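You operate a simulated robot arm through the tools that you are given. There is no shell and no other tool.

The job below is to be done with a simulated two-armed robot. You get a single attempt, and the scene is never put back.

Task
Leak-test the valve in the block, then put it in Holds or Leaks as the gauge says.
Fine: clamp it for the test; pump into the green band only; vent before you free the clamp.

The check looks at the end state, three seconds after you hand in, the way a careful person would. Anything else that was tipped, shoved, dropped, spilled or broken makes it a failure.

Robot
Two 7-joint arms with two-finger parallel grippers on one trunk that stands fixed in place. Base frame: the origin is at the foot of the trunk, x ahead of it, y to its left, z up. Units: cm, degrees, N and s.
The left shoulder is at [2, 13.8, 127.5], the right one opposite. With the tool pointing down near the work surface each hand reaches from about 10 to 50 cm from the base axis, measured 20 degrees to its own side. Payload 1.57 kg a hand.
Tool frame (each hand has its own): the origin (TCP) lies between the finger pads and is the grasp point; the fingertips stand 3 cm ahead of it; z points along the fingers, y is the line along which they close. Largest opening 8 cm; finger width 1.7, thickness 1.2; the body of the gripper, 4 by 8.2 cm, starts 8 cm behind the TCP.
Orientation is that of the tool frame in the base frame, as a unit quaternion [x, y, z, w]. With the fingers straight down and closing along the base's y, the tool's x points along the base's -x, its y along +y and its z along -z.

Tools
- The arms move only by the tool nudge_tool. It takes "left_steps", "right_steps" or both (then of equal length, played together; a hand with none holds still); each is a list of rows, each a list of 7 numbers: the shift along the base's x, y, z in m, then the turn, a rotation vector about the base's x, y, z in degrees, then the finger opening in m, from 0 to 0.08. In form: [[dx, dy, dz, wx, wy, wz, hand], ...]. A call has 1 to 20 rows; each row shifts and turns the commanded pose from where the row before left it. Rows are played at 5 a second. More than 5 cm and 8.6 degrees between two rows, or a gripper value outside its range, and nothing of the call is played. A pose out of reach is approached as far as the arm can. The call stops where the force on the tool passes 40 N (or 10 N more than at its start, if that is more) or the arm is blocked; 0.2 s more then pass. Each finger travels about 4.5 cm/s and halts on what it meets, pressing with about 21 N; the grip force reading is that of the motor and also rises with nothing between the fingers. The clock runs only during rows and for 0.2 s after the last one: add rows that do not move to give the fingers time. It gives the time, the measured TCP pose, the force on the tool (base axes), the opening and the grip force at its end, in the units of the frame above (readings bear some noise), with the torque about the TCP (base axes, N m) and any sound that the robot's microphone picked up, and new pictures: "views" is both (left out), scene, wrist or none (wrist: the cameras of the hands that moved).
- Cameras (640 x 400 px; columns grow to the right, rows downward): "scene" is now at [16.46, 6.8, 119.13]; the picture's right is [0.73, -0.69, 0.00], its down [-0.17, -0.18, -0.97] and it looks along [0.67, 0.70, -0.24] (base axes); focal length 214 px, centre (320, 200). "left" rides on the left gripper at [7.2, 0.7, -12.2] in its tool frame; the picture's right is [-0.09, 1.00, 0.00], its down [-0.84, -0.08, -0.54] and it looks along [-0.54, -0.05, 0.84] (tool axes); focal length 238 px, centre (320, 200). "right" rides on the right gripper at [7.2, -0.7, -12.2] in its tool frame; the picture's right is [0.09, 1.00, 0.00], its down [-0.84, 0.08, -0.54] and it looks along [-0.54, 0.05, 0.84] (tool axes); focal length 238 px, centre (320, 200). There is no depth. A picture from a camera that has moved, and an enlarged one, comes with that camera's place and axes in the base frame and with its lens.
- slide_trunk(by): slides the trunk up (or, below 0, down) by that many cm; the arms and the scene camera ride with it, the base frame stays. It gives what a move gives, with no picture.
- head_to(pan, tilt): turns the head with the scene camera to pan (to the left, within 60 degrees either way) and tilt (down, from -29 to 69), counted from straight ahead of the robot. It gives what a move gives, and a new picture of the scene camera.
- close_up(camera, box): a new picture of the part [left, top, right, bottom] of that camera's present view, enlarged. No time passes.
- sign_off(): hands the job in; it is judged then, once.

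Nothing tells you positions but the pictures and the camera data. Unless the task says otherwise, let go and move clear before handing in.

The tools are called after "Request:" as a command line: name --argument value ..., lists and objects as JSON in quotes. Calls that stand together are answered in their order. nudge_tool: Moves the arms, as the interface text tells. Its arguments: {"type":"object","properties":{"left_steps":{"type":"array"},"right_steps":{"type":"array"},"views":{"type":"string","enum":["both","scene","wrist","none"]}},"required":[]} The other tools are called the same way: slide_trunk (by) slides the trunk up or down; head_to (pan, tilt) turns the head that bears the scene camera; close_up (camera, box) takes an enlarged picture of a part of a camera's view; sign_off () hands the job in.

At the start:

```text
time_s: 0.0
left_tool_pos: [19.41, 34.71, 111.49]
left_tcp_rot: [-0.013, 0.991, -0.004, -0.134]
left_force: [0.6, -1.2, 0.3]
left_wrist_torque: [0.0, 0.03, -0.01]
left_grip_width: 7.99
left_gripper_force: 0.1
right_tool_pos: [27.86, 4.0, 117.49]
right_tcp_rot: [0.0, 0.995, -0.003, -0.097]
right_force: [0.5, -0.1, -0.8]
right_wrist_torque: [-0.01, 0.01, 0.01]
right_grip_width: 8.02
right_gripper_force: 0.0
trunk travel left (down, up): [-65.0, 59.0]
head pan, tilt: [46.6, 14.1]
```

scene: 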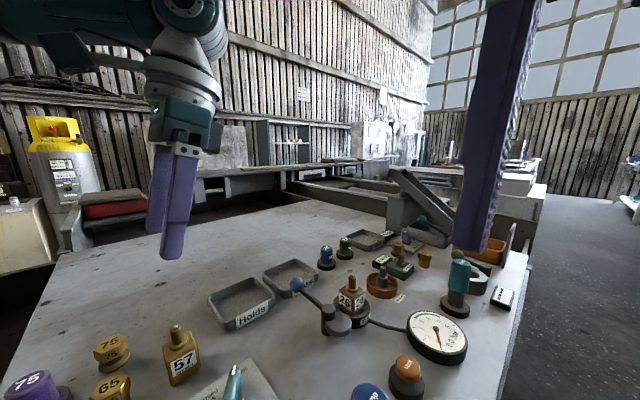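
right: 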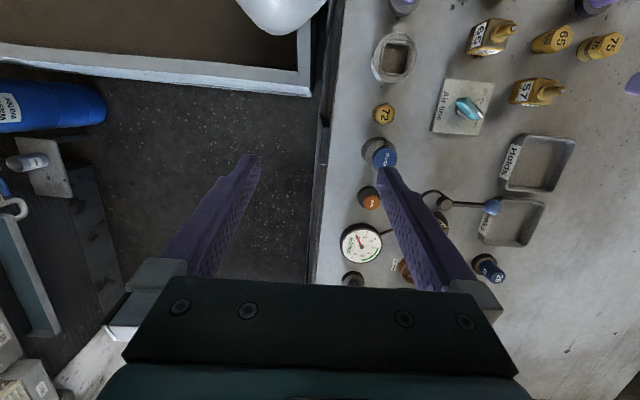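
left: 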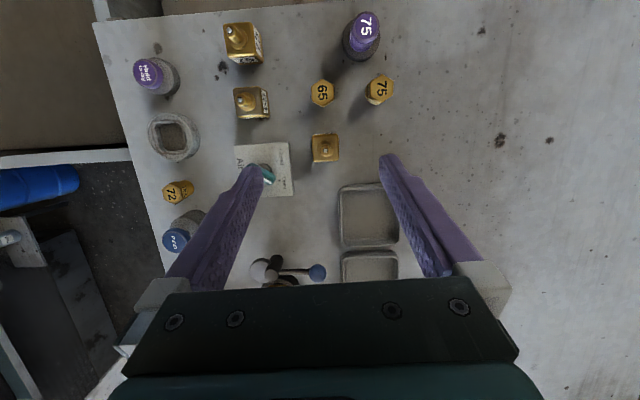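

I see a workbench with a valve (label 25?) in a block with a clamp lever, a gauge, trays Holds and Leaks, and several knobs and buttons. I'll take close-ups before moving anything.

Request:
close_up --camera "scene" --box '[200, 220, 360, 350]'

Request:
close_up --camera "scene" --box '[350, 220, 530, 400]'

Request:
close_up --camera "right" --box '[320, 60, 560, 300]'

Request:
head_to --pan 40 --tilt 50

```text
3.08 times, centred on (280, 285) of scene
camera zoom: at [16.46, 6.8, 119.13], right [0.73, -0.69, 0.0], down [-0.17, -0.18, -0.97], along [0.67, 0.7, -0.24], focal length 660 px, centre (443, -62)
```

zoom: 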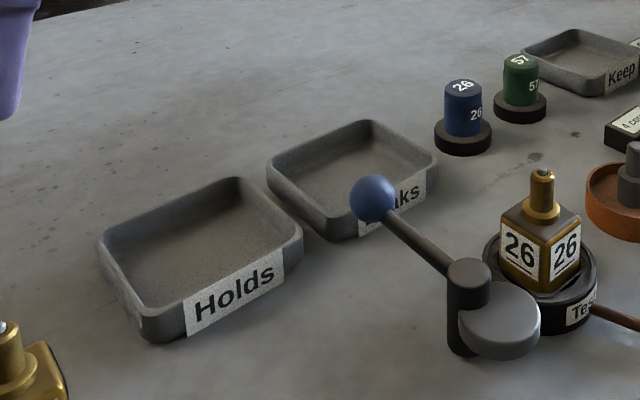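

```text
2.22 times, centred on (440, 310) of scene
camera zoom: at [16.46, 6.8, 119.13], right [0.73, -0.69, 0.0], down [-0.17, -0.18, -0.97], along [0.67, 0.7, -0.24], focal length 477 px, centre (53, -44)
```

zoom: 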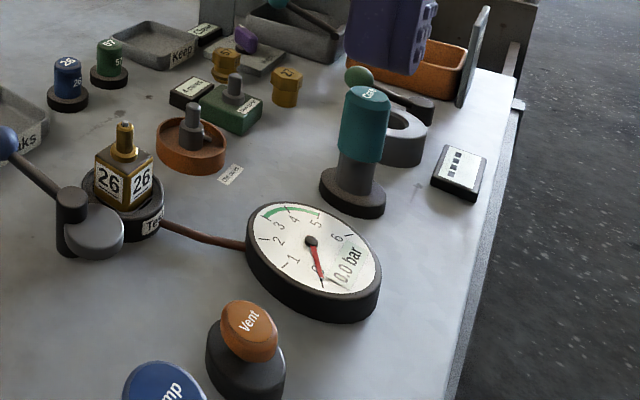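

```text
1.67 times, centred on (440, 180) of right
camera zoom: at [23.04, 3.39, 131.01], right [-0.09, 1.0, 0.01], down [0.93, 0.08, 0.37], along [0.37, 0.05, -0.93], focal length 397 px, centre (120, 233)
```

zoom: 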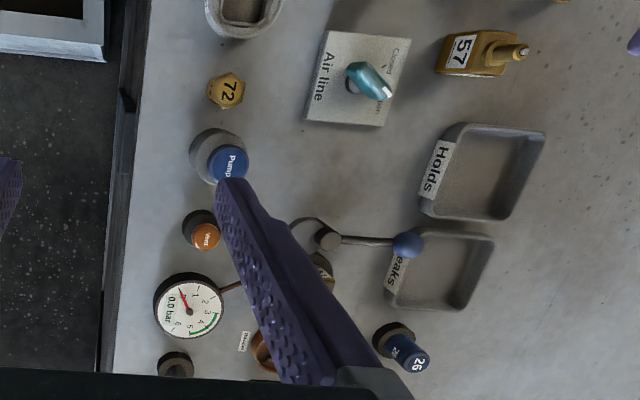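

```text
time_s: 1.0
left_tool_pos: [19.35, 34.59, 111.4]
left_tcp_rot: [-0.013, 0.991, -0.004, -0.134]
left_force: [0.4, 0.1, 0.0]
left_wrist_torque: [-0.01, 0.0, 0.05]
left_grip_width: 8.02
left_gripper_force: 0.1
right_tool_pos: [27.78, 3.96, 117.51]
right_tcp_rot: [-0.001, 0.995, -0.003, -0.098]
right_force: [0.2, -0.4, -0.2]
right_wrist_torque: [0.04, 0.0, 0.01]
right_grip_width: 7.98
right_gripper_force: 0.0
trunk travel left (down, up): [-65.0, 59.0]
head pan, tilt: [40.0, 50.0]
camera scene: at [15.95, 4.97, 113.61], right [0.64, -0.77, 0.0], down [-0.59, -0.49, -0.64], along [0.49, 0.41, -0.77], focal length 214 px, centre (320, 200)
```

scene: 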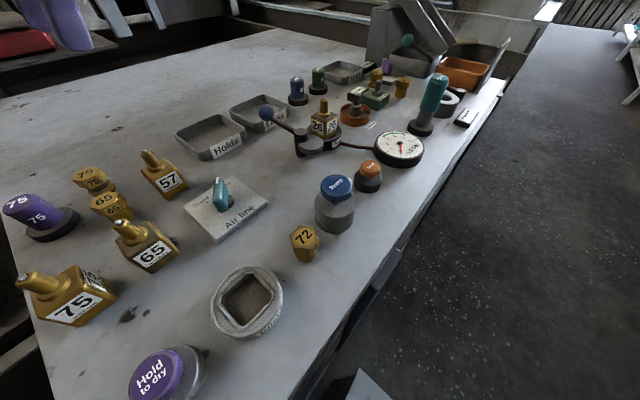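

The bench also has an "Air line" plate with a knob, Pump and Vent buttons, a teal lever or hand, and other stations. I'll read the labels closely.

Request:
close_up --camera "scene" --box '[170, 160, 290, 250]'

Request:
close_up --camera "scene" --box '[280, 90, 430, 190]'

Request:
close_up --camera "scene" --box '[340, 30, 500, 140]'

Request:
close_up --camera "scene" --box '[160, 70, 340, 180]'

Request:
close_up --camera "scene" --box '[280, 140, 400, 250]'

Request:
close_up --camera "left" --box '[120, 100, 420, 300]'

```text
4.44 times, centred on (230, 205) of scene
camera zoom: at [15.95, 4.97, 113.61], right [0.64, -0.77, 0.0], down [-0.59, -0.49, -0.64], along [0.49, 0.41, -0.77], focal length 953 px, centre (720, 178)
```

zoom: 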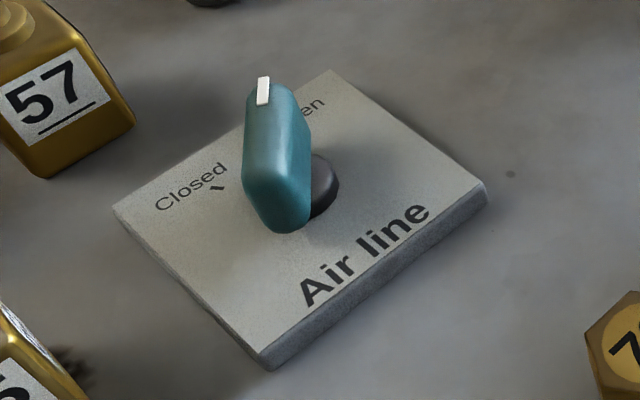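

```text
4.00 times, centred on (355, 140) of scene
camera zoom: at [15.95, 4.97, 113.61], right [0.64, -0.77, 0.0], down [-0.59, -0.49, -0.64], along [0.49, 0.41, -0.77], focal length 858 px, centre (180, 440)
```

zoom: 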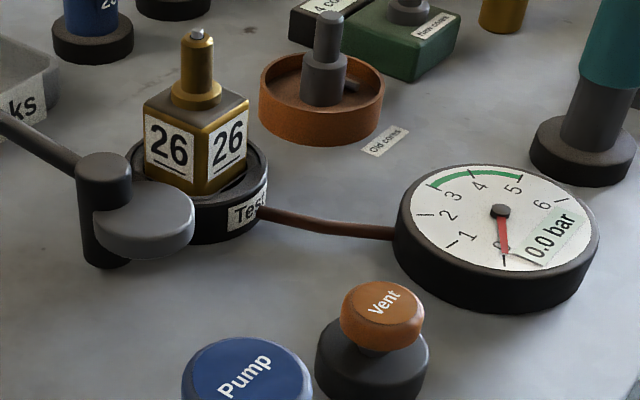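

```text
3.64 times, centred on (420, 85) of scene
camera zoom: at [15.95, 4.97, 113.61], right [0.64, -0.77, 0.0], down [-0.59, -0.49, -0.64], along [0.49, 0.41, -0.77], focal length 780 px, centre (-44, 618)
```

zoom: 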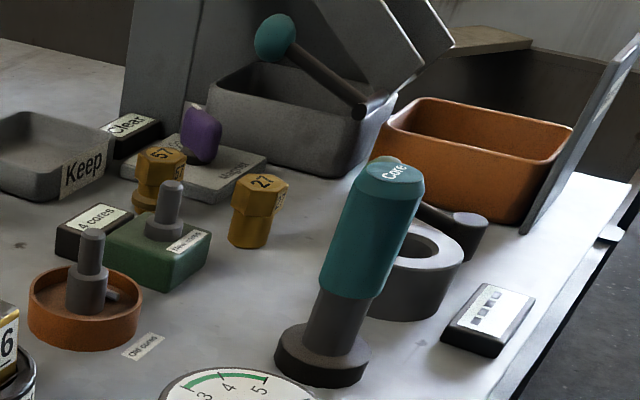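

```text
3.56 times, centred on (250, 125) of scene
camera zoom: at [15.95, 4.97, 113.61], right [0.64, -0.77, 0.0], down [-0.59, -0.49, -0.64], along [0.49, 0.41, -0.77], focal length 763 px, centre (569, 467)
```

zoom: 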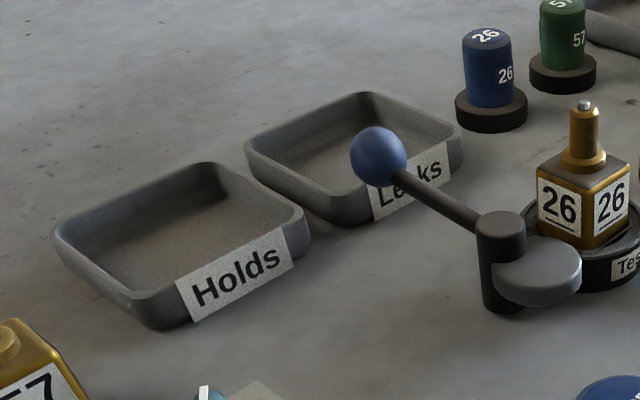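

```text
3.64 times, centred on (340, 195) of scene
camera zoom: at [15.95, 4.97, 113.61], right [0.64, -0.77, 0.0], down [-0.59, -0.49, -0.64], along [0.49, 0.41, -0.77], focal length 780 px, centre (247, 218)
```

zoom: 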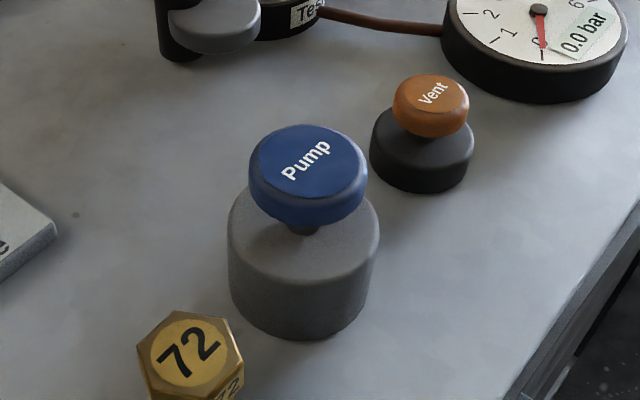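

```text
2.00 times, centred on (270, 200) of left
camera zoom: at [15.63, 35.35, 125.1], right [0.06, 1.0, -0.03], down [0.95, -0.05, 0.3], along [0.3, -0.05, -0.95], focal length 477 px, centre (420, 200)
```

zoom: 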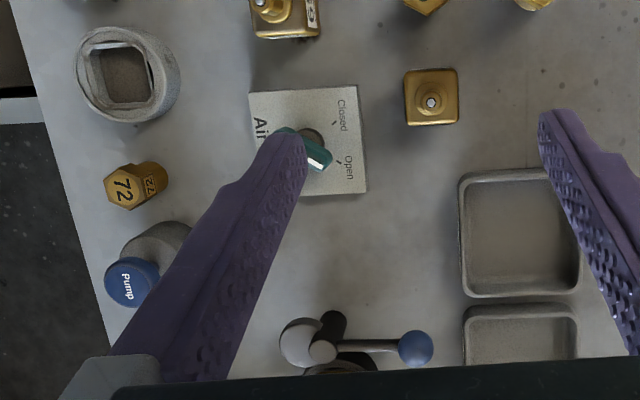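

The air-line handle appears to point at Open, and the gauge reads 0.0 bar with its green band at about 3–5. I'll straighten both tools, move the right hand aside and bring the left hand nearer the block for a better look.

Request:
nudge_tool --left_steps '[[0.02, -0.01, 0.015, 0, -3.85, 0, 0.08], [0.02, -0.01, 0.015, 0, -3.85, 0, 0.08], [0.02, -0.01, 0.015, 0, -3.85, 0, 0.08], [0.02, -0.01, 0.015, 0, -3.85, 0, 0.08]]' --right_steps '[[-0.02, -0.03, 0.0, 0, -2.8, 0, 0.08], [-0.02, -0.03, 0.0, 0, -2.8, 0, 0.08], [-0.02, -0.03, 0.0, 0, -2.8, 0, 0.08], [-0.02, -0.03, 0.0, 0, -2.8, 0, 0.08]]'

```text
time_s: 1.7
left_tool_pos: [22.04, 30.78, 111.13]
left_tcp_rot: [-0.017, 0.991, -0.095, -0.09]
left_force: [0.7, 0.3, 0.5]
left_wrist_torque: [-0.01, -0.01, 0.0]
left_grip_width: 8.01
left_gripper_force: 0.1
right_tool_pos: [24.18, -1.81, 117.42]
right_tcp_rot: [0.018, 0.998, 0.001, -0.053]
right_force: [11.6, -5.7, -1.3]
right_wrist_torque: [0.99, 1.55, 0.52]
right_grip_width: 8.02
right_gripper_force: 0.0
trunk travel left (down, up): [-65.0, 59.0]
head pan, tilt: [40.0, 50.0]
stopped in row 3 (left hand): the arm was blocked; the commanded pose is now the measured one
camera scene: at [15.95, 4.99, 113.61], right [0.64, -0.77, 0.0], down [-0.59, -0.49, -0.64], along [0.49, 0.41, -0.77], focal length 214 px, centre (320, 200)
camera right: at [18.3, -2.29, 130.41], right [-0.05, 1.0, 0.01], down [0.89, 0.04, 0.45], along [0.45, 0.03, -0.89], focal length 238 px, centre (320, 200)
camera left: at [17.09, 33.52, 124.06], right [0.04, 0.98, -0.2], down [0.92, 0.04, 0.39], along [0.39, -0.2, -0.9], focal length 238 px, centre (320, 200)
```

scene: 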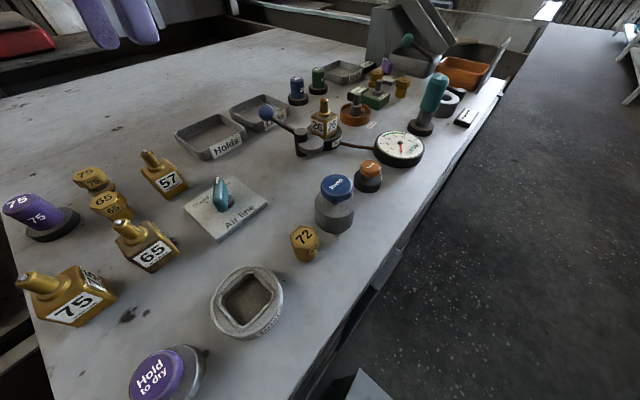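
right: 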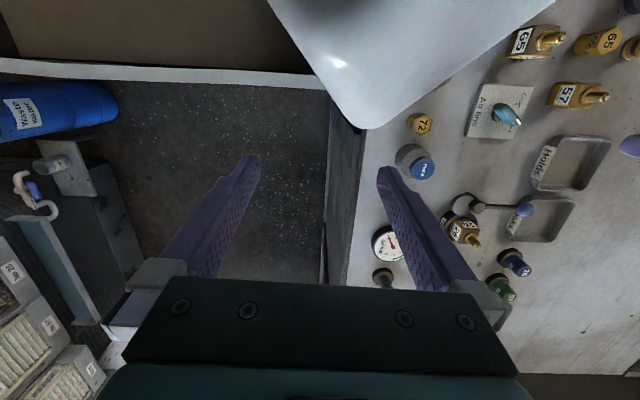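
left: 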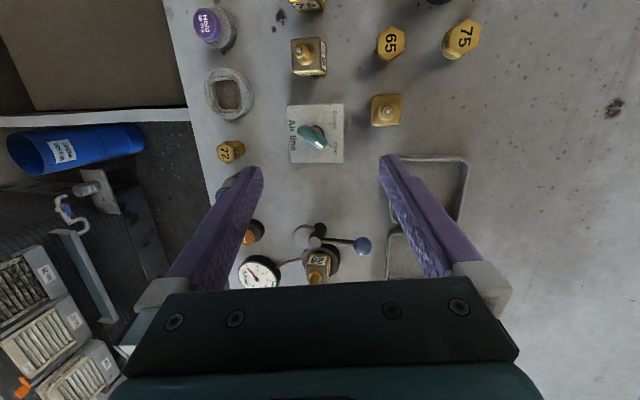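

The left arm was blocked partway, probably at a joint limit up high, and its tool ended up slightly rolled. I'll hold still for one row and read the forces.

Request:
nudge_tool --left_steps '[[0, 0, 0, 0, 0, 0, 0.08], [0, 0, 0, 0, 0, 0, 0.08]]' --right_steps '[[0, 0, 0, 0, 0, 0, 0.08], [0, 0, 0, 0, 0, 0, 0.08]]' --views "none"

Request:
head_to --pan 60 --tilt 0

```text
time_s: 2.3
left_tool_pos: [22.1, 30.65, 111.18]
left_tcp_rot: [-0.018, 0.991, -0.096, -0.089]
left_force: [0.1, -0.2, 0.9]
left_wrist_torque: [-0.01, 0.02, -0.01]
left_grip_width: 7.99
left_gripper_force: 0.1
right_tool_pos: [24.19, -1.8, 117.51]
right_tcp_rot: [0.021, 0.998, 0.001, -0.053]
right_force: [21.6, -9.2, -3.7]
right_wrist_torque: [1.24, 2.84, 0.59]
right_grip_width: 8.0
right_gripper_force: 0.1
trunk travel left (down, up): [-65.0, 59.0]
head pan, tilt: [40.0, 50.0]
```

```text
time_s: 3.5
left_tool_pos: [22.15, 30.59, 111.13]
left_tcp_rot: [-0.017, 0.991, -0.095, -0.089]
left_force: [0.5, -0.6, -0.5]
left_wrist_torque: [-0.01, 0.01, -0.02]
left_grip_width: 8.01
left_gripper_force: 0.2
right_tool_pos: [24.06, -1.82, 117.51]
right_tcp_rot: [0.021, 0.998, 0.002, -0.053]
right_force: [31.3, -2.2, 0.0]
right_wrist_torque: [0.2, 4.71, -0.08]
right_grip_width: 7.99
right_gripper_force: 0.1
trunk travel left (down, up): [-65.0, 59.0]
head pan, tilt: [60.0, 0.0]
camera scene: at [14.55, 7.81, 121.39], right [0.87, -0.5, 0.0], down [0.0, 0.0, -1.0], along [0.5, 0.87, 0.0], focal length 214 px, centre (320, 200)
```

scene: 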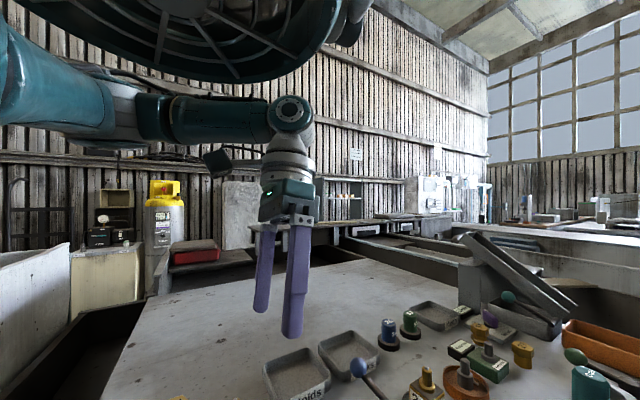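

The right hand is being pushed forward (+x) by something behind it, most likely the head. I'll move it forward and to the right, away from the head.

Request:
nudge_tool --right_steps '[[0.04, 0, 0, 0, 0, 0, 0.08], [0.03, -0.03, 0, 0, 0, 0, 0.08], [0.0, -0.04, 0, 0, 0, 0, 0.08], [0.0, -0.04, 0, 0, 0, 0, 0.08], [0.0, -0.04, 0, 0, 0, 0, 0.08]]' --views "wrist"

```text
time_s: 4.8
left_tool_pos: [22.0, 30.6, 111.11]
left_tcp_rot: [-0.017, 0.991, -0.097, -0.09]
left_force: [-0.2, -0.3, 0.5]
left_wrist_torque: [0.02, 0.01, -0.01]
left_grip_width: 8.0
left_gripper_force: 0.0
right_tool_pos: [30.1, -17.0, 114.66]
right_tcp_rot: [0.011, 0.995, -0.03, -0.098]
right_force: [0.7, 0.3, 0.3]
right_wrist_torque: [-0.01, 0.0, -0.01]
right_grip_width: 8.01
right_gripper_force: 0.0
trunk travel left (down, up): [-65.0, 59.0]
head pan, tilt: [60.0, 0.0]
stopped in row 5 (right hand): the arm was blocked; the commanded pose is now the measured one
camera right: at [25.37, -16.76, 128.14], right [-0.07, 1.0, -0.04], down [0.93, 0.08, 0.36], along [0.37, -0.01, -0.93], focal length 238 px, centre (320, 200)
```

right: 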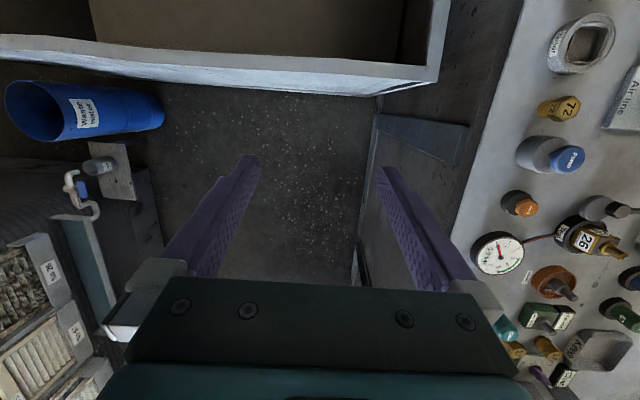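

The right hand is free now, to the right of the bench. Next I'll move the left hand forward and slightly down, and correct its orientation to straight down.

Request:
nudge_tool --left_steps '[[0.01, 0.0, -0.015, 2.8, -2.6, -0.5, 0.08], [0.02, 0.0, -0.01, 2.8, -2.6, -0.5, 0.08], [0.03, 0.0, -0.01, 2.8, -2.6, -0.5, 0.08], [0.03, 0.0, 0, 2.8, -2.6, -0.5, 0.08], [0, 0, 0, 0, 0, 0, 0.08]]' --views "wrist"

Request:
head_to --pan 40 --tilt 35

```text
time_s: 5.6
left_tool_pos: [25.25, 29.18, 106.42]
left_tcp_rot: [-0.045, 0.991, -0.122, -0.038]
left_force: [-0.6, 0.6, 0.2]
left_wrist_torque: [0.01, 0.01, 0.04]
left_grip_width: 8.01
left_gripper_force: 0.1
right_tool_pos: [30.15, -16.93, 114.64]
right_tcp_rot: [0.012, 0.995, -0.03, -0.097]
right_force: [0.1, 0.3, 0.5]
right_wrist_torque: [-0.03, 0.01, -0.02]
right_grip_width: 7.99
right_gripper_force: 0.0
trunk travel left (down, up): [-65.0, 59.0]
head pan, tilt: [60.0, 0.0]
stopped in row 3 (left hand): the arm was blocked; the commanded pose is now the measured one
camera left: at [18.79, 32.27, 118.66], right [-0.01, 0.97, -0.25], down [0.87, 0.13, 0.47], along [0.49, -0.21, -0.85], focal length 238 px, centre (320, 200)
```

left: 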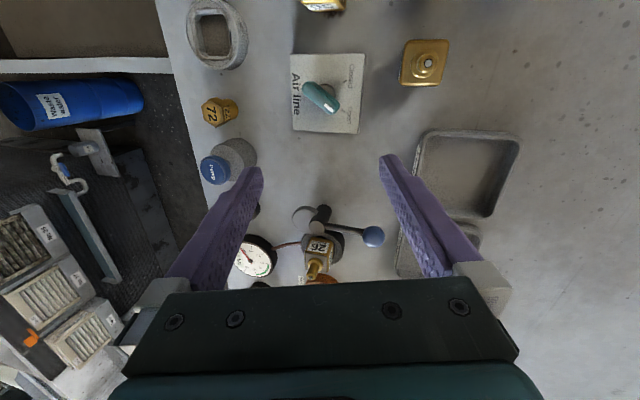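

```text
time_s: 6.6
left_tool_pos: [25.28, 29.21, 106.53]
left_tcp_rot: [-0.045, 0.991, -0.123, -0.037]
left_force: [0.3, -1.3, 0.2]
left_wrist_torque: [0.01, 0.03, -0.04]
left_grip_width: 8.0
left_gripper_force: 0.1
right_tool_pos: [30.03, -16.95, 114.71]
right_tcp_rot: [0.012, 0.995, -0.03, -0.097]
right_force: [-0.6, 0.0, 0.1]
right_wrist_torque: [-0.01, 0.01, -0.01]
right_grip_width: 7.97
right_gripper_force: 0.0
trunk travel left (down, up): [-65.0, 59.0]
head pan, tilt: [40.0, 35.0]
camera scene: at [16.79, 5.69, 115.79], right [0.64, -0.77, 0.0], down [-0.44, -0.37, -0.82], along [0.63, 0.53, -0.57], focal length 214 px, centre (320, 200)
```

scene: 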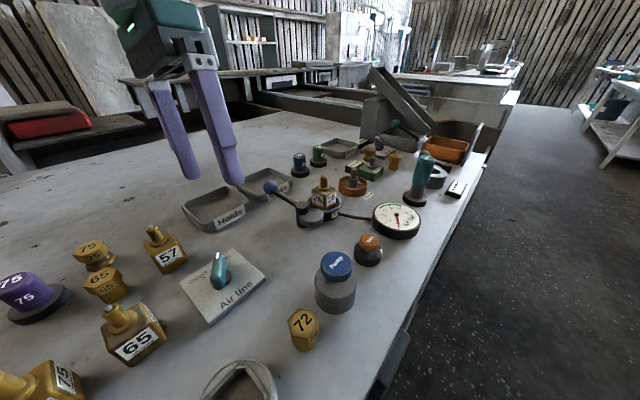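

The left arm keeps hitting a joint limit because the hand is too close to shoulder height. I'll raise the trunk so the arms can work lower relative to the shoulders.

Request:
slide_trunk --by 12

```text
time_s: 8.1
left_tool_pos: [25.28, 29.29, 118.54]
left_tcp_rot: [-0.045, 0.991, -0.122, -0.036]
left_force: [-0.1, 0.3, 0.2]
left_wrist_torque: [-0.02, -0.02, 0.02]
left_grip_width: 8.0
left_gripper_force: 0.2
right_tool_pos: [30.06, -16.92, 126.6]
right_tcp_rot: [0.011, 0.995, -0.03, -0.097]
right_force: [0.0, 0.5, 0.5]
right_wrist_torque: [-0.05, 0.0, -0.03]
right_grip_width: 7.99
right_gripper_force: 0.1
trunk travel left (down, up): [-77.0, 47.0]
head pan, tilt: [40.0, 35.0]
```

Now I'll lower the left hand and level its orientation.

Request:
nudge_tool --left_steps '[[0, 0, -0.03, 0, 0, 0, 0.08], [0, 0, -0.03, 0, 0, 0, 0.08], [0, 0, -0.03, 0, 0, 0, 0.08], [0.01, 0, 0, 3.5, -1, -1.3, 0.08], [0.01, 0.0, 0, 3.5, -1, -1.3, 0.08], [0.01, 0.0, 0, 3.5, -1.1, -1.3, 0.08], [0.01, 0, 0, 3.5, -1.1, -1.3, 0.08], [0, 0, 0, 0, 0, 0, 0.08]]' --views "both"

```text
time_s: 9.2
left_tool_pos: [25.28, 29.36, 108.41]
left_tcp_rot: [-0.1, 0.985, -0.137, -0.022]
left_force: [-0.2, -0.2, -0.3]
left_wrist_torque: [-0.01, -0.02, 0.01]
left_grip_width: 8.0
left_gripper_force: 0.1
right_tool_pos: [30.13, -16.92, 126.67]
right_tcp_rot: [0.011, 0.995, -0.03, -0.099]
right_force: [-0.5, 0.2, 0.2]
right_wrist_torque: [-0.02, 0.0, 0.0]
right_grip_width: 8.0
right_gripper_force: 0.1
trunk travel left (down, up): [-77.0, 47.0]
head pan, tilt: [40.0, 35.0]
stopped in row 5 (left hand): the arm was blocked; the commanded pose is now the measured one
camera scene: at [16.79, 5.68, 127.78], right [0.64, -0.77, 0.0], down [-0.44, -0.37, -0.82], along [0.63, 0.53, -0.57], focal length 214 px, centre (320, 200)
camera left: at [18.22, 31.9, 120.44], right [-0.11, 0.96, -0.27], down [0.84, 0.23, 0.48], along [0.52, -0.17, -0.83], focal length 238 px, centre (320, 200)
```

scene: 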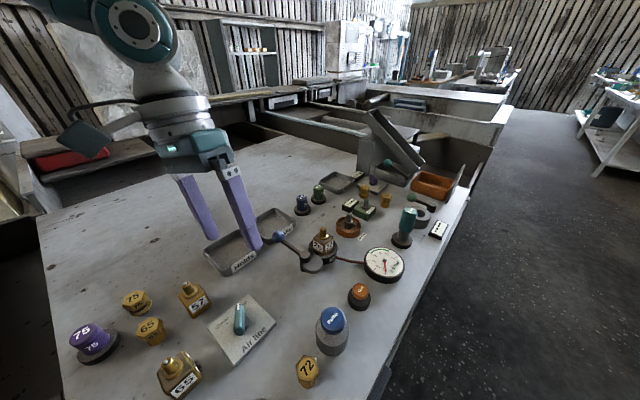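
left: 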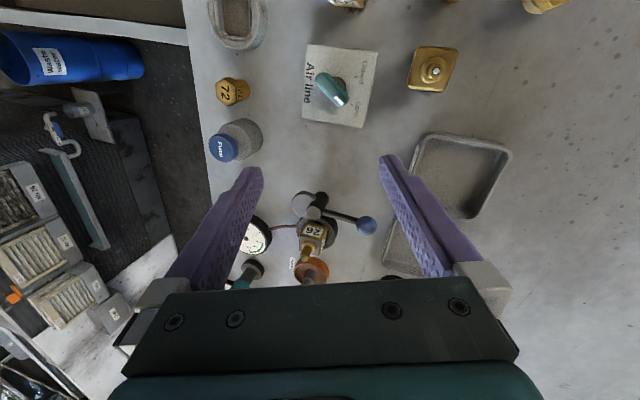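

A wrist joint looks saturated with the hand this close in. I'll try translating forward without turning, to see whether the limit eases.

Request:
nudge_tool --left_steps '[[0.02, 0, 0, 0, 0, 0, 0.08], [0.02, 0, 0, 0, 0, 0, 0.08], [0.02, 0, 0, 0, 0, 0, 0.08], [0, 0, 0, 0, 0, 0, 0.08]]' --views "none"

```text
time_s: 10.1
left_tool_pos: [29.79, 31.25, 107.63]
left_tcp_rot: [-0.161, 0.973, -0.164, -0.017]
left_force: [0.1, -0.1, 0.5]
left_wrist_torque: [-0.01, -0.02, 0.01]
left_grip_width: 7.99
left_gripper_force: 0.1
right_tool_pos: [30.1, -16.91, 126.7]
right_tcp_rot: [0.012, 0.995, -0.03, -0.098]
right_force: [-0.3, -0.4, -0.6]
right_wrist_torque: [-0.02, -0.01, 0.01]
right_grip_width: 8.01
right_gripper_force: 0.0
trunk travel left (down, up): [-77.0, 47.0]
head pan, tilt: [40.0, 35.0]
stopped in row 4 (left hand): the arm was blocked; the commanded pose is now the measured one
```

Still drifting in yaw and roll. I'll test which rotation is blocked by commanding only the roll correction.

Request:
nudge_tool --left_steps '[[0, 0, 0, 4, 0, 0, 0.08], [0, 0, 0, 4, 0, 0, 0.08], [0, 0, 0, 4, 0, 0, 0.08], [0, 0, 0, 0, 0, 0, 0.08]]' --views "none"

```text
time_s: 11.0
left_tool_pos: [25.52, 32.79, 104.67]
left_tcp_rot: [-0.239, 0.966, -0.091, -0.04]
left_force: [-0.7, -0.1, -1.0]
left_wrist_torque: [0.02, 0.02, 0.0]
left_grip_width: 7.99
left_gripper_force: 0.0
right_tool_pos: [30.07, -16.93, 126.65]
right_tcp_rot: [0.013, 0.995, -0.03, -0.098]
right_force: [-0.1, 0.3, -0.2]
right_wrist_torque: [0.02, -0.01, -0.01]
right_grip_width: 7.99
right_gripper_force: 0.0
trunk travel left (down, up): [-77.0, 47.0]
head pan, tilt: [40.0, 35.0]
stopped in row 4 (left hand): the arm was blocked; the commanded pose is now the measured one
```

Roll improved while yaw slipped positive. I'll go with positive yaw and see if that frees the joint.

Request:
nudge_tool --left_steps '[[0, 0, 0.01, 0, 0, 5, 0.08], [0, 0, 0.01, 0, 0, 5, 0.08], [0, 0, 0.01, 0, 0, 5, 0.08], [0, 0, 0, 0, 0, 0, 0.08]]' --views "both"

```text
time_s: 12.0
left_tool_pos: [25.76, 32.64, 107.87]
left_tcp_rot: [-0.362, 0.927, -0.097, -0.025]
left_force: [-0.7, -0.4, -0.5]
left_wrist_torque: [0.0, 0.02, -0.03]
left_grip_width: 8.0
left_gripper_force: 0.1
right_tool_pos: [30.04, -16.96, 126.65]
right_tcp_rot: [0.012, 0.995, -0.03, -0.098]
right_force: [0.6, 0.8, -0.4]
right_wrist_torque: [0.02, 0.01, 0.01]
right_grip_width: 8.0
right_gripper_force: 0.1
trunk travel left (down, up): [-77.0, 47.0]
head pan, tilt: [40.0, 35.0]
camera scene: at [16.79, 5.68, 127.78], right [0.64, -0.77, 0.0], down [-0.44, -0.37, -0.82], along [0.63, 0.53, -0.57], focal length 214 px, centre (320, 200)
camera left: at [19.71, 30.68, 120.45], right [-0.61, 0.78, -0.17], down [0.66, 0.61, 0.45], along [0.45, 0.16, -0.88], focal length 238 px, centre (320, 200)
```

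scene: 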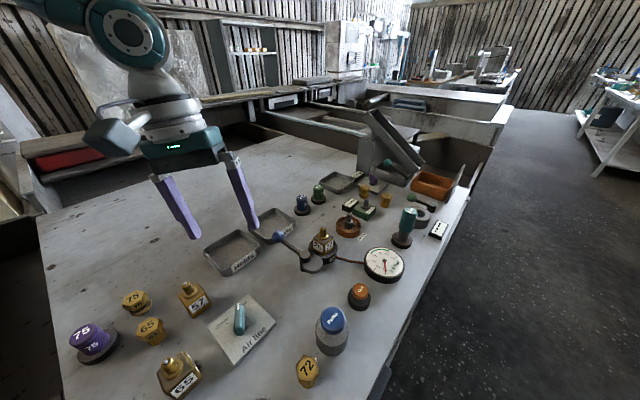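
left: 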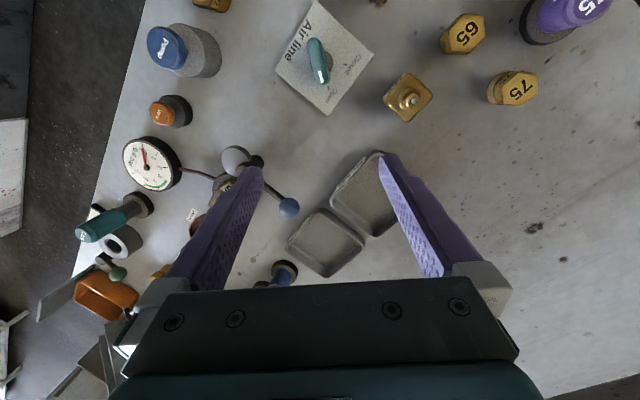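

Positive yaw is free, so I'll keep turning that way toward 90° (fingers closing along x, which still suits a square valve) and level the hand as I go.

Request:
nudge_tool --left_steps '[[0, 0, 0, 4, 0.5, 0, 0.08], [0, 0, 0, 4, 0.5, 0, 0.08], [0, 0, 0, 3.5, 0.4, 0, 0.08], [0, 0, 0, 0, 0, 6, 0.08], [0, 0, 0, 0, 0, 6, 0.08], [0, 0, 0, 0, 0, 6, 0.08], [0, 0, 0, 0, 0, 6, 0.08], [0, 0, 0, 0, 0, 6, 0.08], [0, 0, 0, 0, 0, 6, 0.08], [0, 0, 0, 0, 0, 6, 0.08], [0, 0, 0, 0, 0, 6, 0.08], [0, 0, 0, 0, 0, 0, 0.08]]' --views "both"

```text
time_s: 12.7
left_tool_pos: [24.27, 32.08, 106.66]
left_tcp_rot: [-0.421, 0.905, -0.064, -0.02]
left_force: [0.5, 0.0, -0.1]
left_wrist_torque: [0.01, -0.02, 0.0]
left_grip_width: 8.0
left_gripper_force: 0.0
right_tool_pos: [30.1, -17.12, 126.62]
right_tcp_rot: [0.013, 0.995, -0.03, -0.099]
right_force: [-0.2, 0.1, 0.9]
right_wrist_torque: [-0.01, -0.05, 0.01]
right_grip_width: 7.99
right_gripper_force: 0.1
trunk travel left (down, up): [-77.0, 47.0]
head pan, tilt: [40.0, 35.0]
stopped in row 3 (left hand): the arm was blocked; the commanded pose is now the measured one
camera scene: at [16.79, 5.68, 127.78], right [0.64, -0.77, 0.0], down [-0.44, -0.37, -0.82], along [0.63, 0.53, -0.57], focal length 214 px, centre (320, 200)
camera left: at [18.95, 28.64, 119.28], right [-0.7, 0.7, -0.11], down [0.59, 0.66, 0.47], along [0.4, 0.26, -0.88], focal length 238 px, centre (320, 200)
```

scene: 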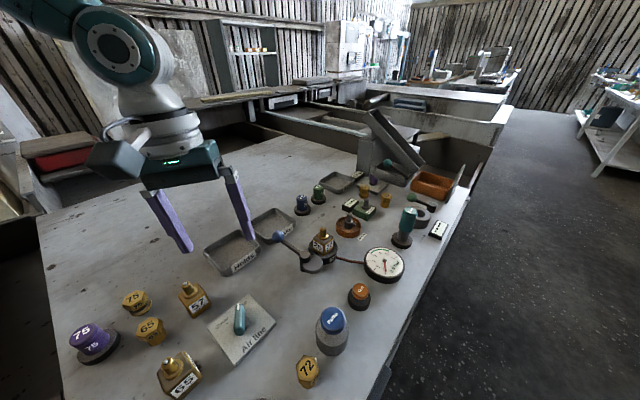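
left: 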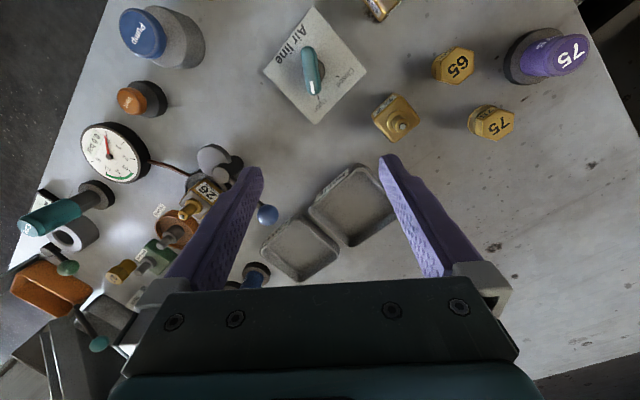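

The working sector is centred about 20° to each arm's side, and the left hand is far outside that (about 53°). I'll move it inward and forward at a safe height, then fix the orientation.

Request:
nudge_tool --left_steps '[[0.0, -0.03, 0.02, 0, 0, 0, 0.08], [0.0, -0.03, 0.02, 0, 0, 0, 0.08], [0.02, -0.03, 0.01, 0, 0, 0, 0.08], [0.03, -0.03, 0, 0, 0, 0, 0.08], [0.03, -0.02, 0, 0, 0, 0, 0.08], [0, 0, 0, 0, 0, 0, 0.08]]' --views "scene"

```text
time_s: 13.4
left_tool_pos: [23.89, 24.72, 109.98]
left_tcp_rot: [-0.492, 0.86, -0.127, -0.048]
left_force: [-0.7, -0.2, -0.3]
left_wrist_torque: [0.02, 0.03, 0.02]
left_grip_width: 8.02
left_gripper_force: 0.1
right_tool_pos: [30.15, -17.03, 126.73]
right_tcp_rot: [0.013, 0.995, -0.029, -0.099]
right_force: [0.1, -0.1, -0.3]
right_wrist_torque: [-0.03, -0.02, -0.02]
right_grip_width: 7.99
right_gripper_force: 0.2
trunk travel left (down, up): [-77.0, 47.0]
head pan, tilt: [40.0, 35.0]
stopped in row 3 (left hand): the arm was blocked; the commanded pose is now the measured one
camera scene: at [16.78, 5.68, 127.78], right [0.64, -0.77, 0.0], down [-0.44, -0.37, -0.82], along [0.63, 0.53, -0.57], focal length 214 px, centre (320, 200)
```

scene: 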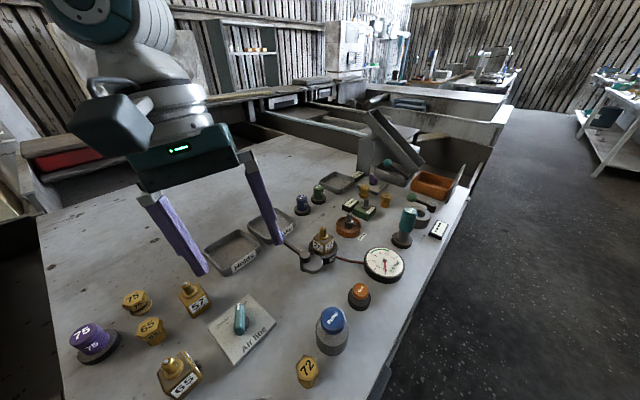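

I'd like to see how the arm is configured, so I'll point the head at the left arm.

Request:
head_to --pan 60 --tilt -10

```text
time_s: 14.6
left_tool_pos: [23.94, 24.62, 110.06]
left_tcp_rot: [-0.492, 0.86, -0.128, -0.048]
left_force: [0.0, 0.1, -0.2]
left_wrist_torque: [0.01, 0.0, -0.01]
left_grip_width: 7.99
left_gripper_force: 0.0
right_tool_pos: [30.13, -17.05, 126.71]
right_tcp_rot: [0.012, 0.995, -0.03, -0.097]
right_force: [-0.3, 0.3, 0.9]
right_wrist_torque: [0.0, 0.01, 0.01]
right_grip_width: 7.98
right_gripper_force: 0.1
trunk travel left (down, up): [-77.0, 47.0]
head pan, tilt: [60.0, -10.0]
camera scene: at [14.26, 7.32, 134.91], right [0.87, -0.5, 0.0], down [0.09, 0.15, -0.98], along [0.49, 0.85, 0.17], focal length 214 px, centre (320, 200)
```

scene: 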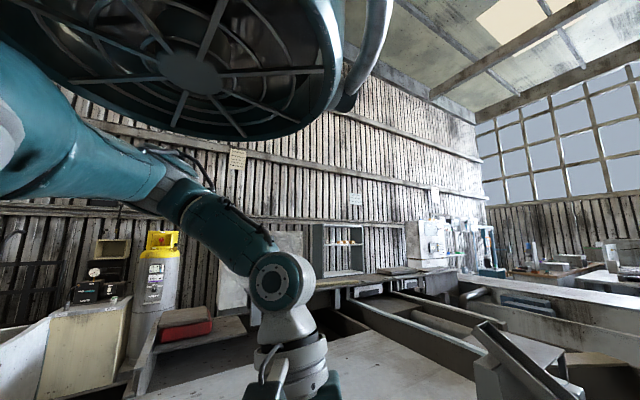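

The elbow sits out to the left with the forearm folded steeply. I'll raise the trunk more so the arm can unfold downward, then retry leveling.

Request:
slide_trunk --by 15

Request:
nudge_tool --left_steps '[[0, 0, -0.03, 0, 0, 0, 0.08], [0, 0, -0.03, 0, 0, 0, 0.08], [0, 0, -0.03, 0, 0, 0, 0.08], [0, 0, -0.03, 0, 0, 0, 0.08], [0, 0, 0, 0, 0, 0, 0.08]]' --views "none"

```text
time_s: 16.3
left_tool_pos: [23.87, 24.68, 124.96]
left_tcp_rot: [-0.493, 0.86, -0.128, -0.047]
left_force: [-0.5, -0.5, -0.1]
left_wrist_torque: [-0.03, -0.02, 0.0]
left_grip_width: 8.01
left_gripper_force: 0.1
right_tool_pos: [30.08, -17.03, 141.64]
right_tcp_rot: [0.012, 0.995, -0.029, -0.098]
right_force: [0.2, 0.1, 0.4]
right_wrist_torque: [0.0, 0.03, 0.0]
right_grip_width: 7.99
right_gripper_force: 0.0
trunk travel left (down, up): [-92.0, 32.0]
head pan, tilt: [60.0, -10.0]
```

```text
time_s: 17.1
left_tool_pos: [21.44, 26.41, 116.65]
left_tcp_rot: [-0.602, 0.777, -0.173, -0.065]
left_force: [-0.1, 0.7, -0.8]
left_wrist_torque: [0.01, 0.01, 0.01]
left_grip_width: 7.99
left_gripper_force: 0.0
left hand out of reach, approached as far as the arm can: row 3
right_tool_pos: [30.11, -17.0, 141.59]
right_tcp_rot: [0.012, 0.995, -0.03, -0.099]
right_force: [-0.5, -0.8, -1.2]
right_wrist_torque: [0.01, 0.01, -0.01]
right_grip_width: 8.01
right_gripper_force: 0.1
trunk travel left (down, up): [-92.0, 32.0]
head pan, tilt: [60.0, -10.0]
stopped in row 3 (left hand): the arm was blocked; the commanded pose is now the measured one
```

Going lower relative to the shoulder is out of reach, so raising the trunk was the wrong way. The arm wants the hand fairly high relative to the shoulder, so I'll lift the hand back toward its home pose and use the trunk for height.

Request:
nudge_tool --left_steps '[[0, 0.01, 0.04, 0, 0, 0, 0.08], [0, 0.01, 0.04, 0, 0, 0, 0.08], [0, 0.01, 0.04, 0, 0, 0, 0.08], [0, 0.01, 0.04, 0, 0, 0, 0.08], [0, 0.01, 0.04, 0, 0, 0, 0.08], [0, 0, 0, 0, 0, 0, 0.08]]' --views "none"

```text
time_s: 17.6
left_tool_pos: [12.93, 27.64, 117.5]
left_tcp_rot: [-0.625, 0.758, -0.104, -0.157]
left_force: [-0.5, -0.5, -0.1]
left_wrist_torque: [-0.02, -0.01, 0.0]
left_grip_width: 8.0
left_gripper_force: 0.1
right_tool_pos: [30.01, -16.92, 141.57]
right_tcp_rot: [0.013, 0.995, -0.03, -0.098]
right_force: [0.0, 0.4, -0.8]
right_wrist_torque: [0.0, -0.03, 0.02]
right_grip_width: 8.0
right_gripper_force: 0.1
trunk travel left (down, up): [-92.0, 32.0]
head pan, tilt: [60.0, -10.0]
stopped in row 2 (left hand): the arm was blocked; the commanded pose is now the measured one
```

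Request:
head_to --pan 60 --tilt 25

Request:
close_up --camera "left" --box '[0, 0, 640, 400]'

```text
time_s: 18.6
left_tool_pos: [12.96, 27.7, 117.44]
left_tcp_rot: [-0.625, 0.758, -0.105, -0.157]
left_force: [0.6, -0.4, 0.8]
left_wrist_torque: [-0.02, 0.0, 0.0]
left_grip_width: 7.99
left_gripper_force: 0.1
right_tool_pos: [30.14, -17.02, 141.62]
right_tcp_rot: [0.013, 0.995, -0.03, -0.098]
right_force: [0.5, -0.3, 0.1]
right_wrist_torque: [-0.04, 0.02, 0.01]
right_grip_width: 8.01
right_gripper_force: 0.0
trunk travel left (down, up): [-92.0, 32.0]
head pan, tilt: [60.0, 25.0]
camera scene: at [14.65, 8.0, 144.37], right [0.87, -0.5, 0.0], down [-0.21, -0.37, -0.91], along [0.45, 0.79, -0.42], focal length 214 px, centre (320, 200)
```

scene: 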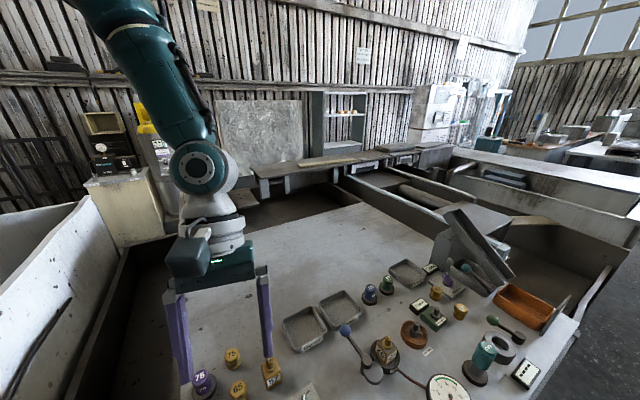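

```text
1.00 times, centred on (320, 200) of left (not enlarged: the box is as wide or as high as the picture)
camera zoom: at [12.41, 25.53, 131.42], right [-0.96, 0.28, 0.01], down [0.28, 0.94, 0.19], along [0.05, 0.19, -0.98], focal length 238 px, centre (320, 200)
```

zoom: 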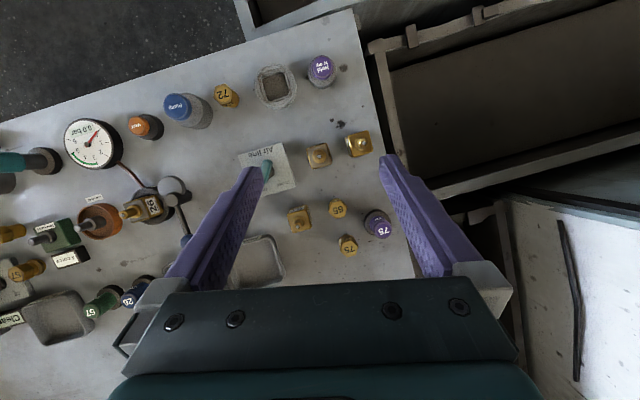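

Request:
nudge_tool --left_steps '[[0, 0, 0.02, 0, 0, 0, 0.08], [0, 0, 0.02, 0, 0, 0, 0.08], [0, 0, 0.02, 0, 0, 0, 0.08], [0, 0, 0, 0, 0, 0, 0.08]]' --views "none"

```text
time_s: 19.4
left_tool_pos: [12.33, 23.46, 121.97]
left_tcp_rot: [-0.634, 0.728, -0.163, -0.205]
left_force: [0.8, -0.2, -0.4]
left_wrist_torque: [-0.01, 0.01, -0.01]
left_grip_width: 7.98
left_gripper_force: 0.0
right_tool_pos: [29.94, -17.04, 141.65]
right_tcp_rot: [0.013, 0.995, -0.03, -0.098]
right_force: [0.3, 0.3, 0.4]
right_wrist_torque: [-0.01, 0.0, 0.01]
right_grip_width: 8.02
right_gripper_force: 0.0
trunk travel left (down, up): [-92.0, 32.0]
head pan, tilt: [60.0, 25.0]
stopped in row 3 (left hand): the arm was blocked; the commanded pose is now the measured one
```

The wrist seems unable to swing inward, as if a joint or obstacle stops it. I'll look up at the left arm and then at the right arm to understand the layout.

Request:
head_to --pan 60 --tilt -29

Request:
head_to --pan -60 --tilt -5

```text
time_s: 20.6
left_tool_pos: [12.21, 23.49, 121.93]
left_tcp_rot: [-0.634, 0.727, -0.163, -0.205]
left_force: [-0.5, 1.1, 0.5]
left_wrist_torque: [-0.01, -0.04, 0.02]
left_grip_width: 7.97
left_gripper_force: 0.0
right_tool_pos: [30.06, -16.93, 141.62]
right_tcp_rot: [0.013, 0.995, -0.03, -0.098]
right_force: [0.9, 0.3, -0.6]
right_wrist_torque: [0.01, -0.03, -0.04]
right_grip_width: 7.96
right_gripper_force: 0.1
trunk travel left (down, up): [-92.0, 32.0]
head pan, tilt: [60.0, -28.6]
camera scene: at [13.4, 5.83, 152.4], right [0.87, -0.5, 0.0], down [0.24, 0.41, -0.88], along [0.44, 0.76, 0.48], focal length 214 px, centre (320, 200)
```

scene: 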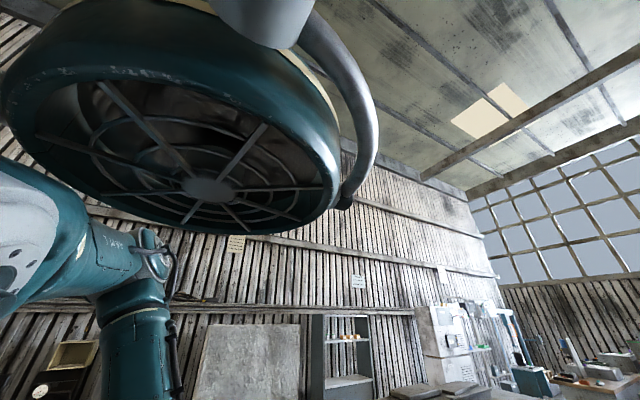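

```text
time_s: 22.6
left_tool_pos: [12.37, 23.45, 121.91]
left_tcp_rot: [-0.634, 0.728, -0.163, -0.204]
left_force: [0.5, 0.2, 1.6]
left_wrist_torque: [0.0, 0.01, -0.03]
left_grip_width: 7.98
left_gripper_force: 0.1
right_tool_pos: [30.04, -17.0, 141.6]
right_tcp_rot: [0.012, 0.995, -0.03, -0.098]
right_force: [0.0, -0.5, -0.3]
right_wrist_torque: [0.0, -0.01, 0.01]
right_grip_width: 8.0
right_gripper_force: 0.0
trunk travel left (down, up): [-92.0, 32.0]
head pan, tilt: [-60.0, -5.0]
camera scene: at [14.42, -7.55, 149.17], right [-0.87, -0.5, 0.0], down [0.04, -0.08, -1.0], along [0.5, -0.86, 0.09], focal length 214 px, centre (320, 200)
```

scene: 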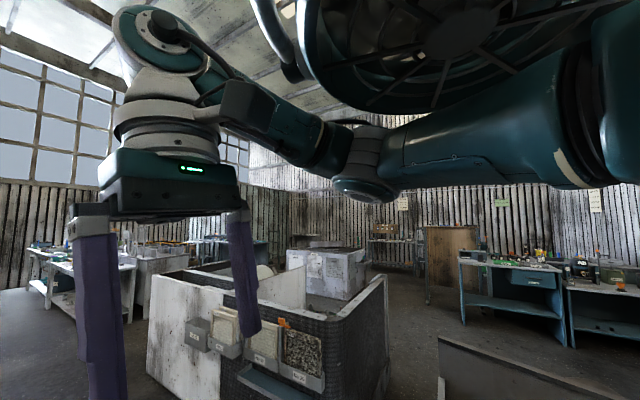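

Big round housings hang over both shoulders, and the left upper arm appears to be jammed just under its one. I'll extend the hand outward and forward so the elbow can come down.

Request:
nudge_tool --left_steps '[[0.03, 0.02, 0, 0, 0, 0, 0.08], [0.03, 0.02, 0, 0, 0, 0, 0.08], [0.03, 0.02, 0, 0, 0, 0, 0.08], [0.03, 0.02, 0, 0, 0, 0, 0.08], [0, 0, 0, 0, 0, 0, 0.08]]' --views "none"

Request:
head_to --pan 60 --tilt -20

```text
time_s: 23.8
left_tool_pos: [24.39, 31.51, 121.9]
left_tcp_rot: [-0.634, 0.728, -0.163, -0.205]
left_force: [0.2, -1.2, 0.5]
left_wrist_torque: [0.0, -0.02, 0.03]
left_grip_width: 7.99
left_gripper_force: 0.1
right_tool_pos: [30.12, -17.0, 141.62]
right_tcp_rot: [0.012, 0.995, -0.029, -0.098]
right_force: [-0.5, -0.2, 0.2]
right_wrist_torque: [-0.05, -0.02, -0.02]
right_grip_width: 7.99
right_gripper_force: 0.1
trunk travel left (down, up): [-92.0, 32.0]
head pan, tilt: [-60.0, -5.0]
```

```text
time_s: 25.8
left_tool_pos: [24.33, 31.42, 121.91]
left_tcp_rot: [-0.634, 0.727, -0.163, -0.205]
left_force: [0.0, 0.0, 0.5]
left_wrist_torque: [-0.01, 0.02, -0.02]
left_grip_width: 7.98
left_gripper_force: 0.0
right_tool_pos: [30.23, -16.94, 141.63]
right_tcp_rot: [0.013, 0.995, -0.029, -0.098]
right_force: [-0.4, 0.7, 0.5]
right_wrist_torque: [-0.03, -0.07, 0.01]
right_grip_width: 7.99
right_gripper_force: 0.0
trunk travel left (down, up): [-92.0, 32.0]
head pan, tilt: [60.0, -20.0]
camera scene: at [13.85, 6.6, 151.32], right [0.87, -0.5, 0.0], down [0.17, 0.3, -0.94], along [0.47, 0.81, 0.34], focal length 214 px, centre (320, 200)
```

scene: 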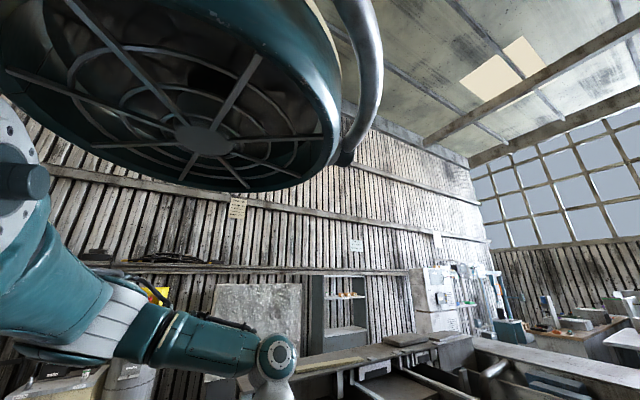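

That worked: the hand tracked exactly and the elbow dropped clear. Now I'll level the hand while continuing forward.

Request:
nudge_tool --left_steps '[[0.02, 0.0, -0.01, 6, -1.2, -0.4, 0.08], [0.02, 0.0, -0.01, 6, -1.2, -0.4, 0.08], [0.02, 0.0, -0.01, 6, -1.2, -0.4, 0.08], [0.01, 0.0, -0.01, 6, -1.2, -0.4, 0.08], [0, 0.0, 0, 6, -1.2, -0.4, 0.08], [0, 0, 0, 0, 0, 0, 0.08]]' --views "both"

```text
time_s: 27.2
left_tool_pos: [31.39, 31.55, 118.0]
left_tcp_rot: [-0.643, 0.766, 0.003, 0.002]
left_force: [-0.1, -0.5, -1.1]
left_wrist_torque: [-0.01, 0.0, -0.05]
left_grip_width: 8.02
left_gripper_force: 0.0
right_tool_pos: [30.09, -16.89, 141.72]
right_tcp_rot: [0.013, 0.995, -0.03, -0.098]
right_force: [-0.4, -0.1, 0.4]
right_wrist_torque: [0.0, 0.01, 0.03]
right_grip_width: 8.0
right_gripper_force: 0.0
trunk travel left (down, up): [-92.0, 32.0]
head pan, tilt: [60.0, -20.0]
camera scene: at [13.85, 6.6, 151.32], right [0.87, -0.5, 0.0], down [0.17, 0.3, -0.94], along [0.47, 0.81, 0.34], focal length 214 px, centre (320, 200)
camera left: at [29.45, 24.39, 130.04], right [-0.97, 0.26, 0.0], down [0.22, 0.81, 0.55], along [0.14, 0.53, -0.84], focal length 238 px, centre (320, 200)
```

scene: 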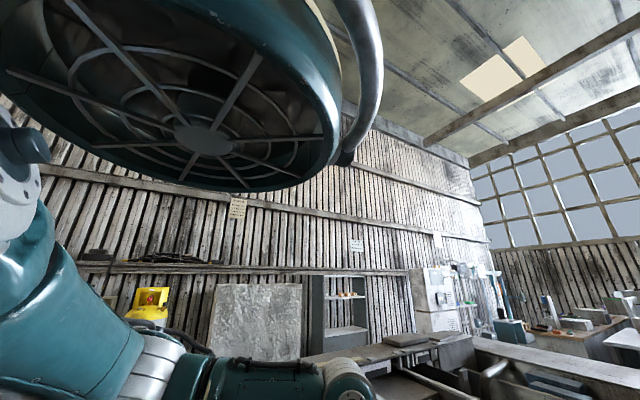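
left: 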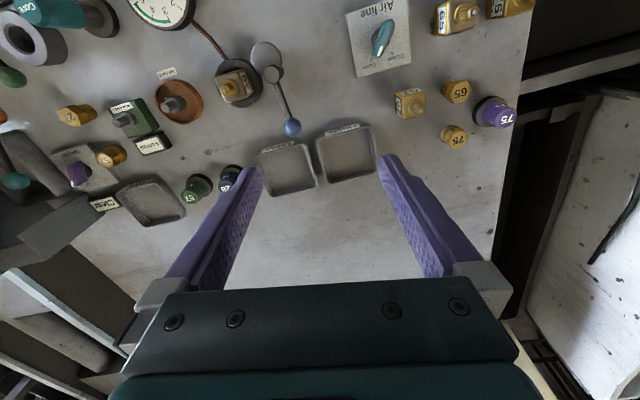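

The left hand is level and tracking well now. I'll take an elevated scene view while the trunk is up.

Request:
head_to --pan 42 --tilt 58

Request:
close_up --camera "left" --box '[140, 0, 440, 200]'

```text
time_s: 28.7
left_tool_pos: [31.26, 31.45, 117.86]
left_tcp_rot: [-0.644, 0.765, 0.003, 0.002]
left_force: [-0.6, -0.3, 0.6]
left_wrist_torque: [-0.01, 0.02, 0.01]
left_grip_width: 8.01
left_gripper_force: 0.1
right_tool_pos: [30.05, -17.0, 141.67]
right_tcp_rot: [0.013, 0.995, -0.03, -0.098]
right_force: [-0.4, -0.3, 0.0]
right_wrist_torque: [-0.03, 0.0, -0.02]
right_grip_width: 7.99
right_gripper_force: 0.0
trunk travel left (down, up): [-92.0, 32.0]
head pan, tilt: [42.0, 58.0]
camera scene: at [15.17, 4.63, 139.59], right [0.67, -0.74, 0.0], down [-0.63, -0.57, -0.53], along [0.39, 0.35, -0.85], focal length 214 px, centre (320, 200)
```

scene: 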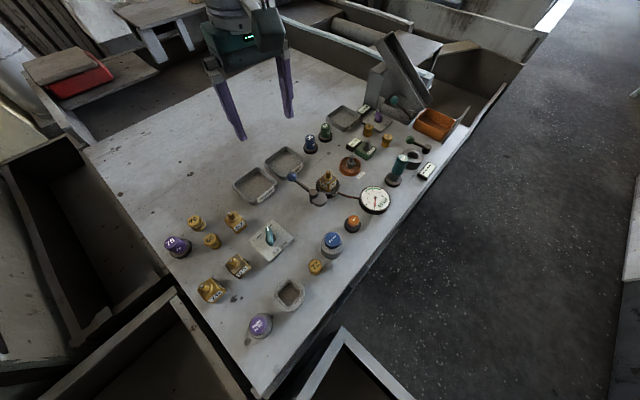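

```text
2.00 times, centred on (290, 100) of left
camera zoom: at [29.44, 24.41, 130.06], right [-0.97, 0.26, 0.0], down [0.22, 0.81, 0.55], along [0.14, 0.53, -0.84], focal length 477 px, centre (380, 400)
```

zoom: 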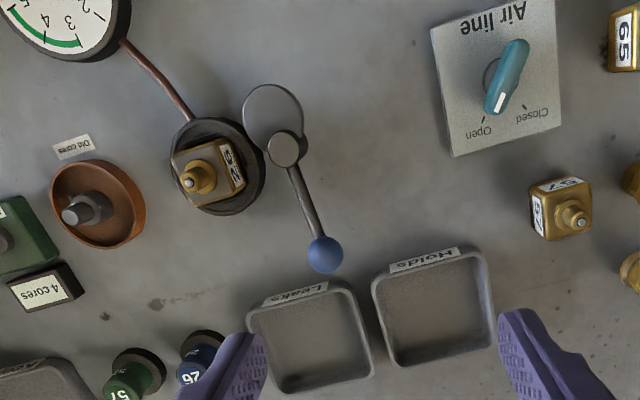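

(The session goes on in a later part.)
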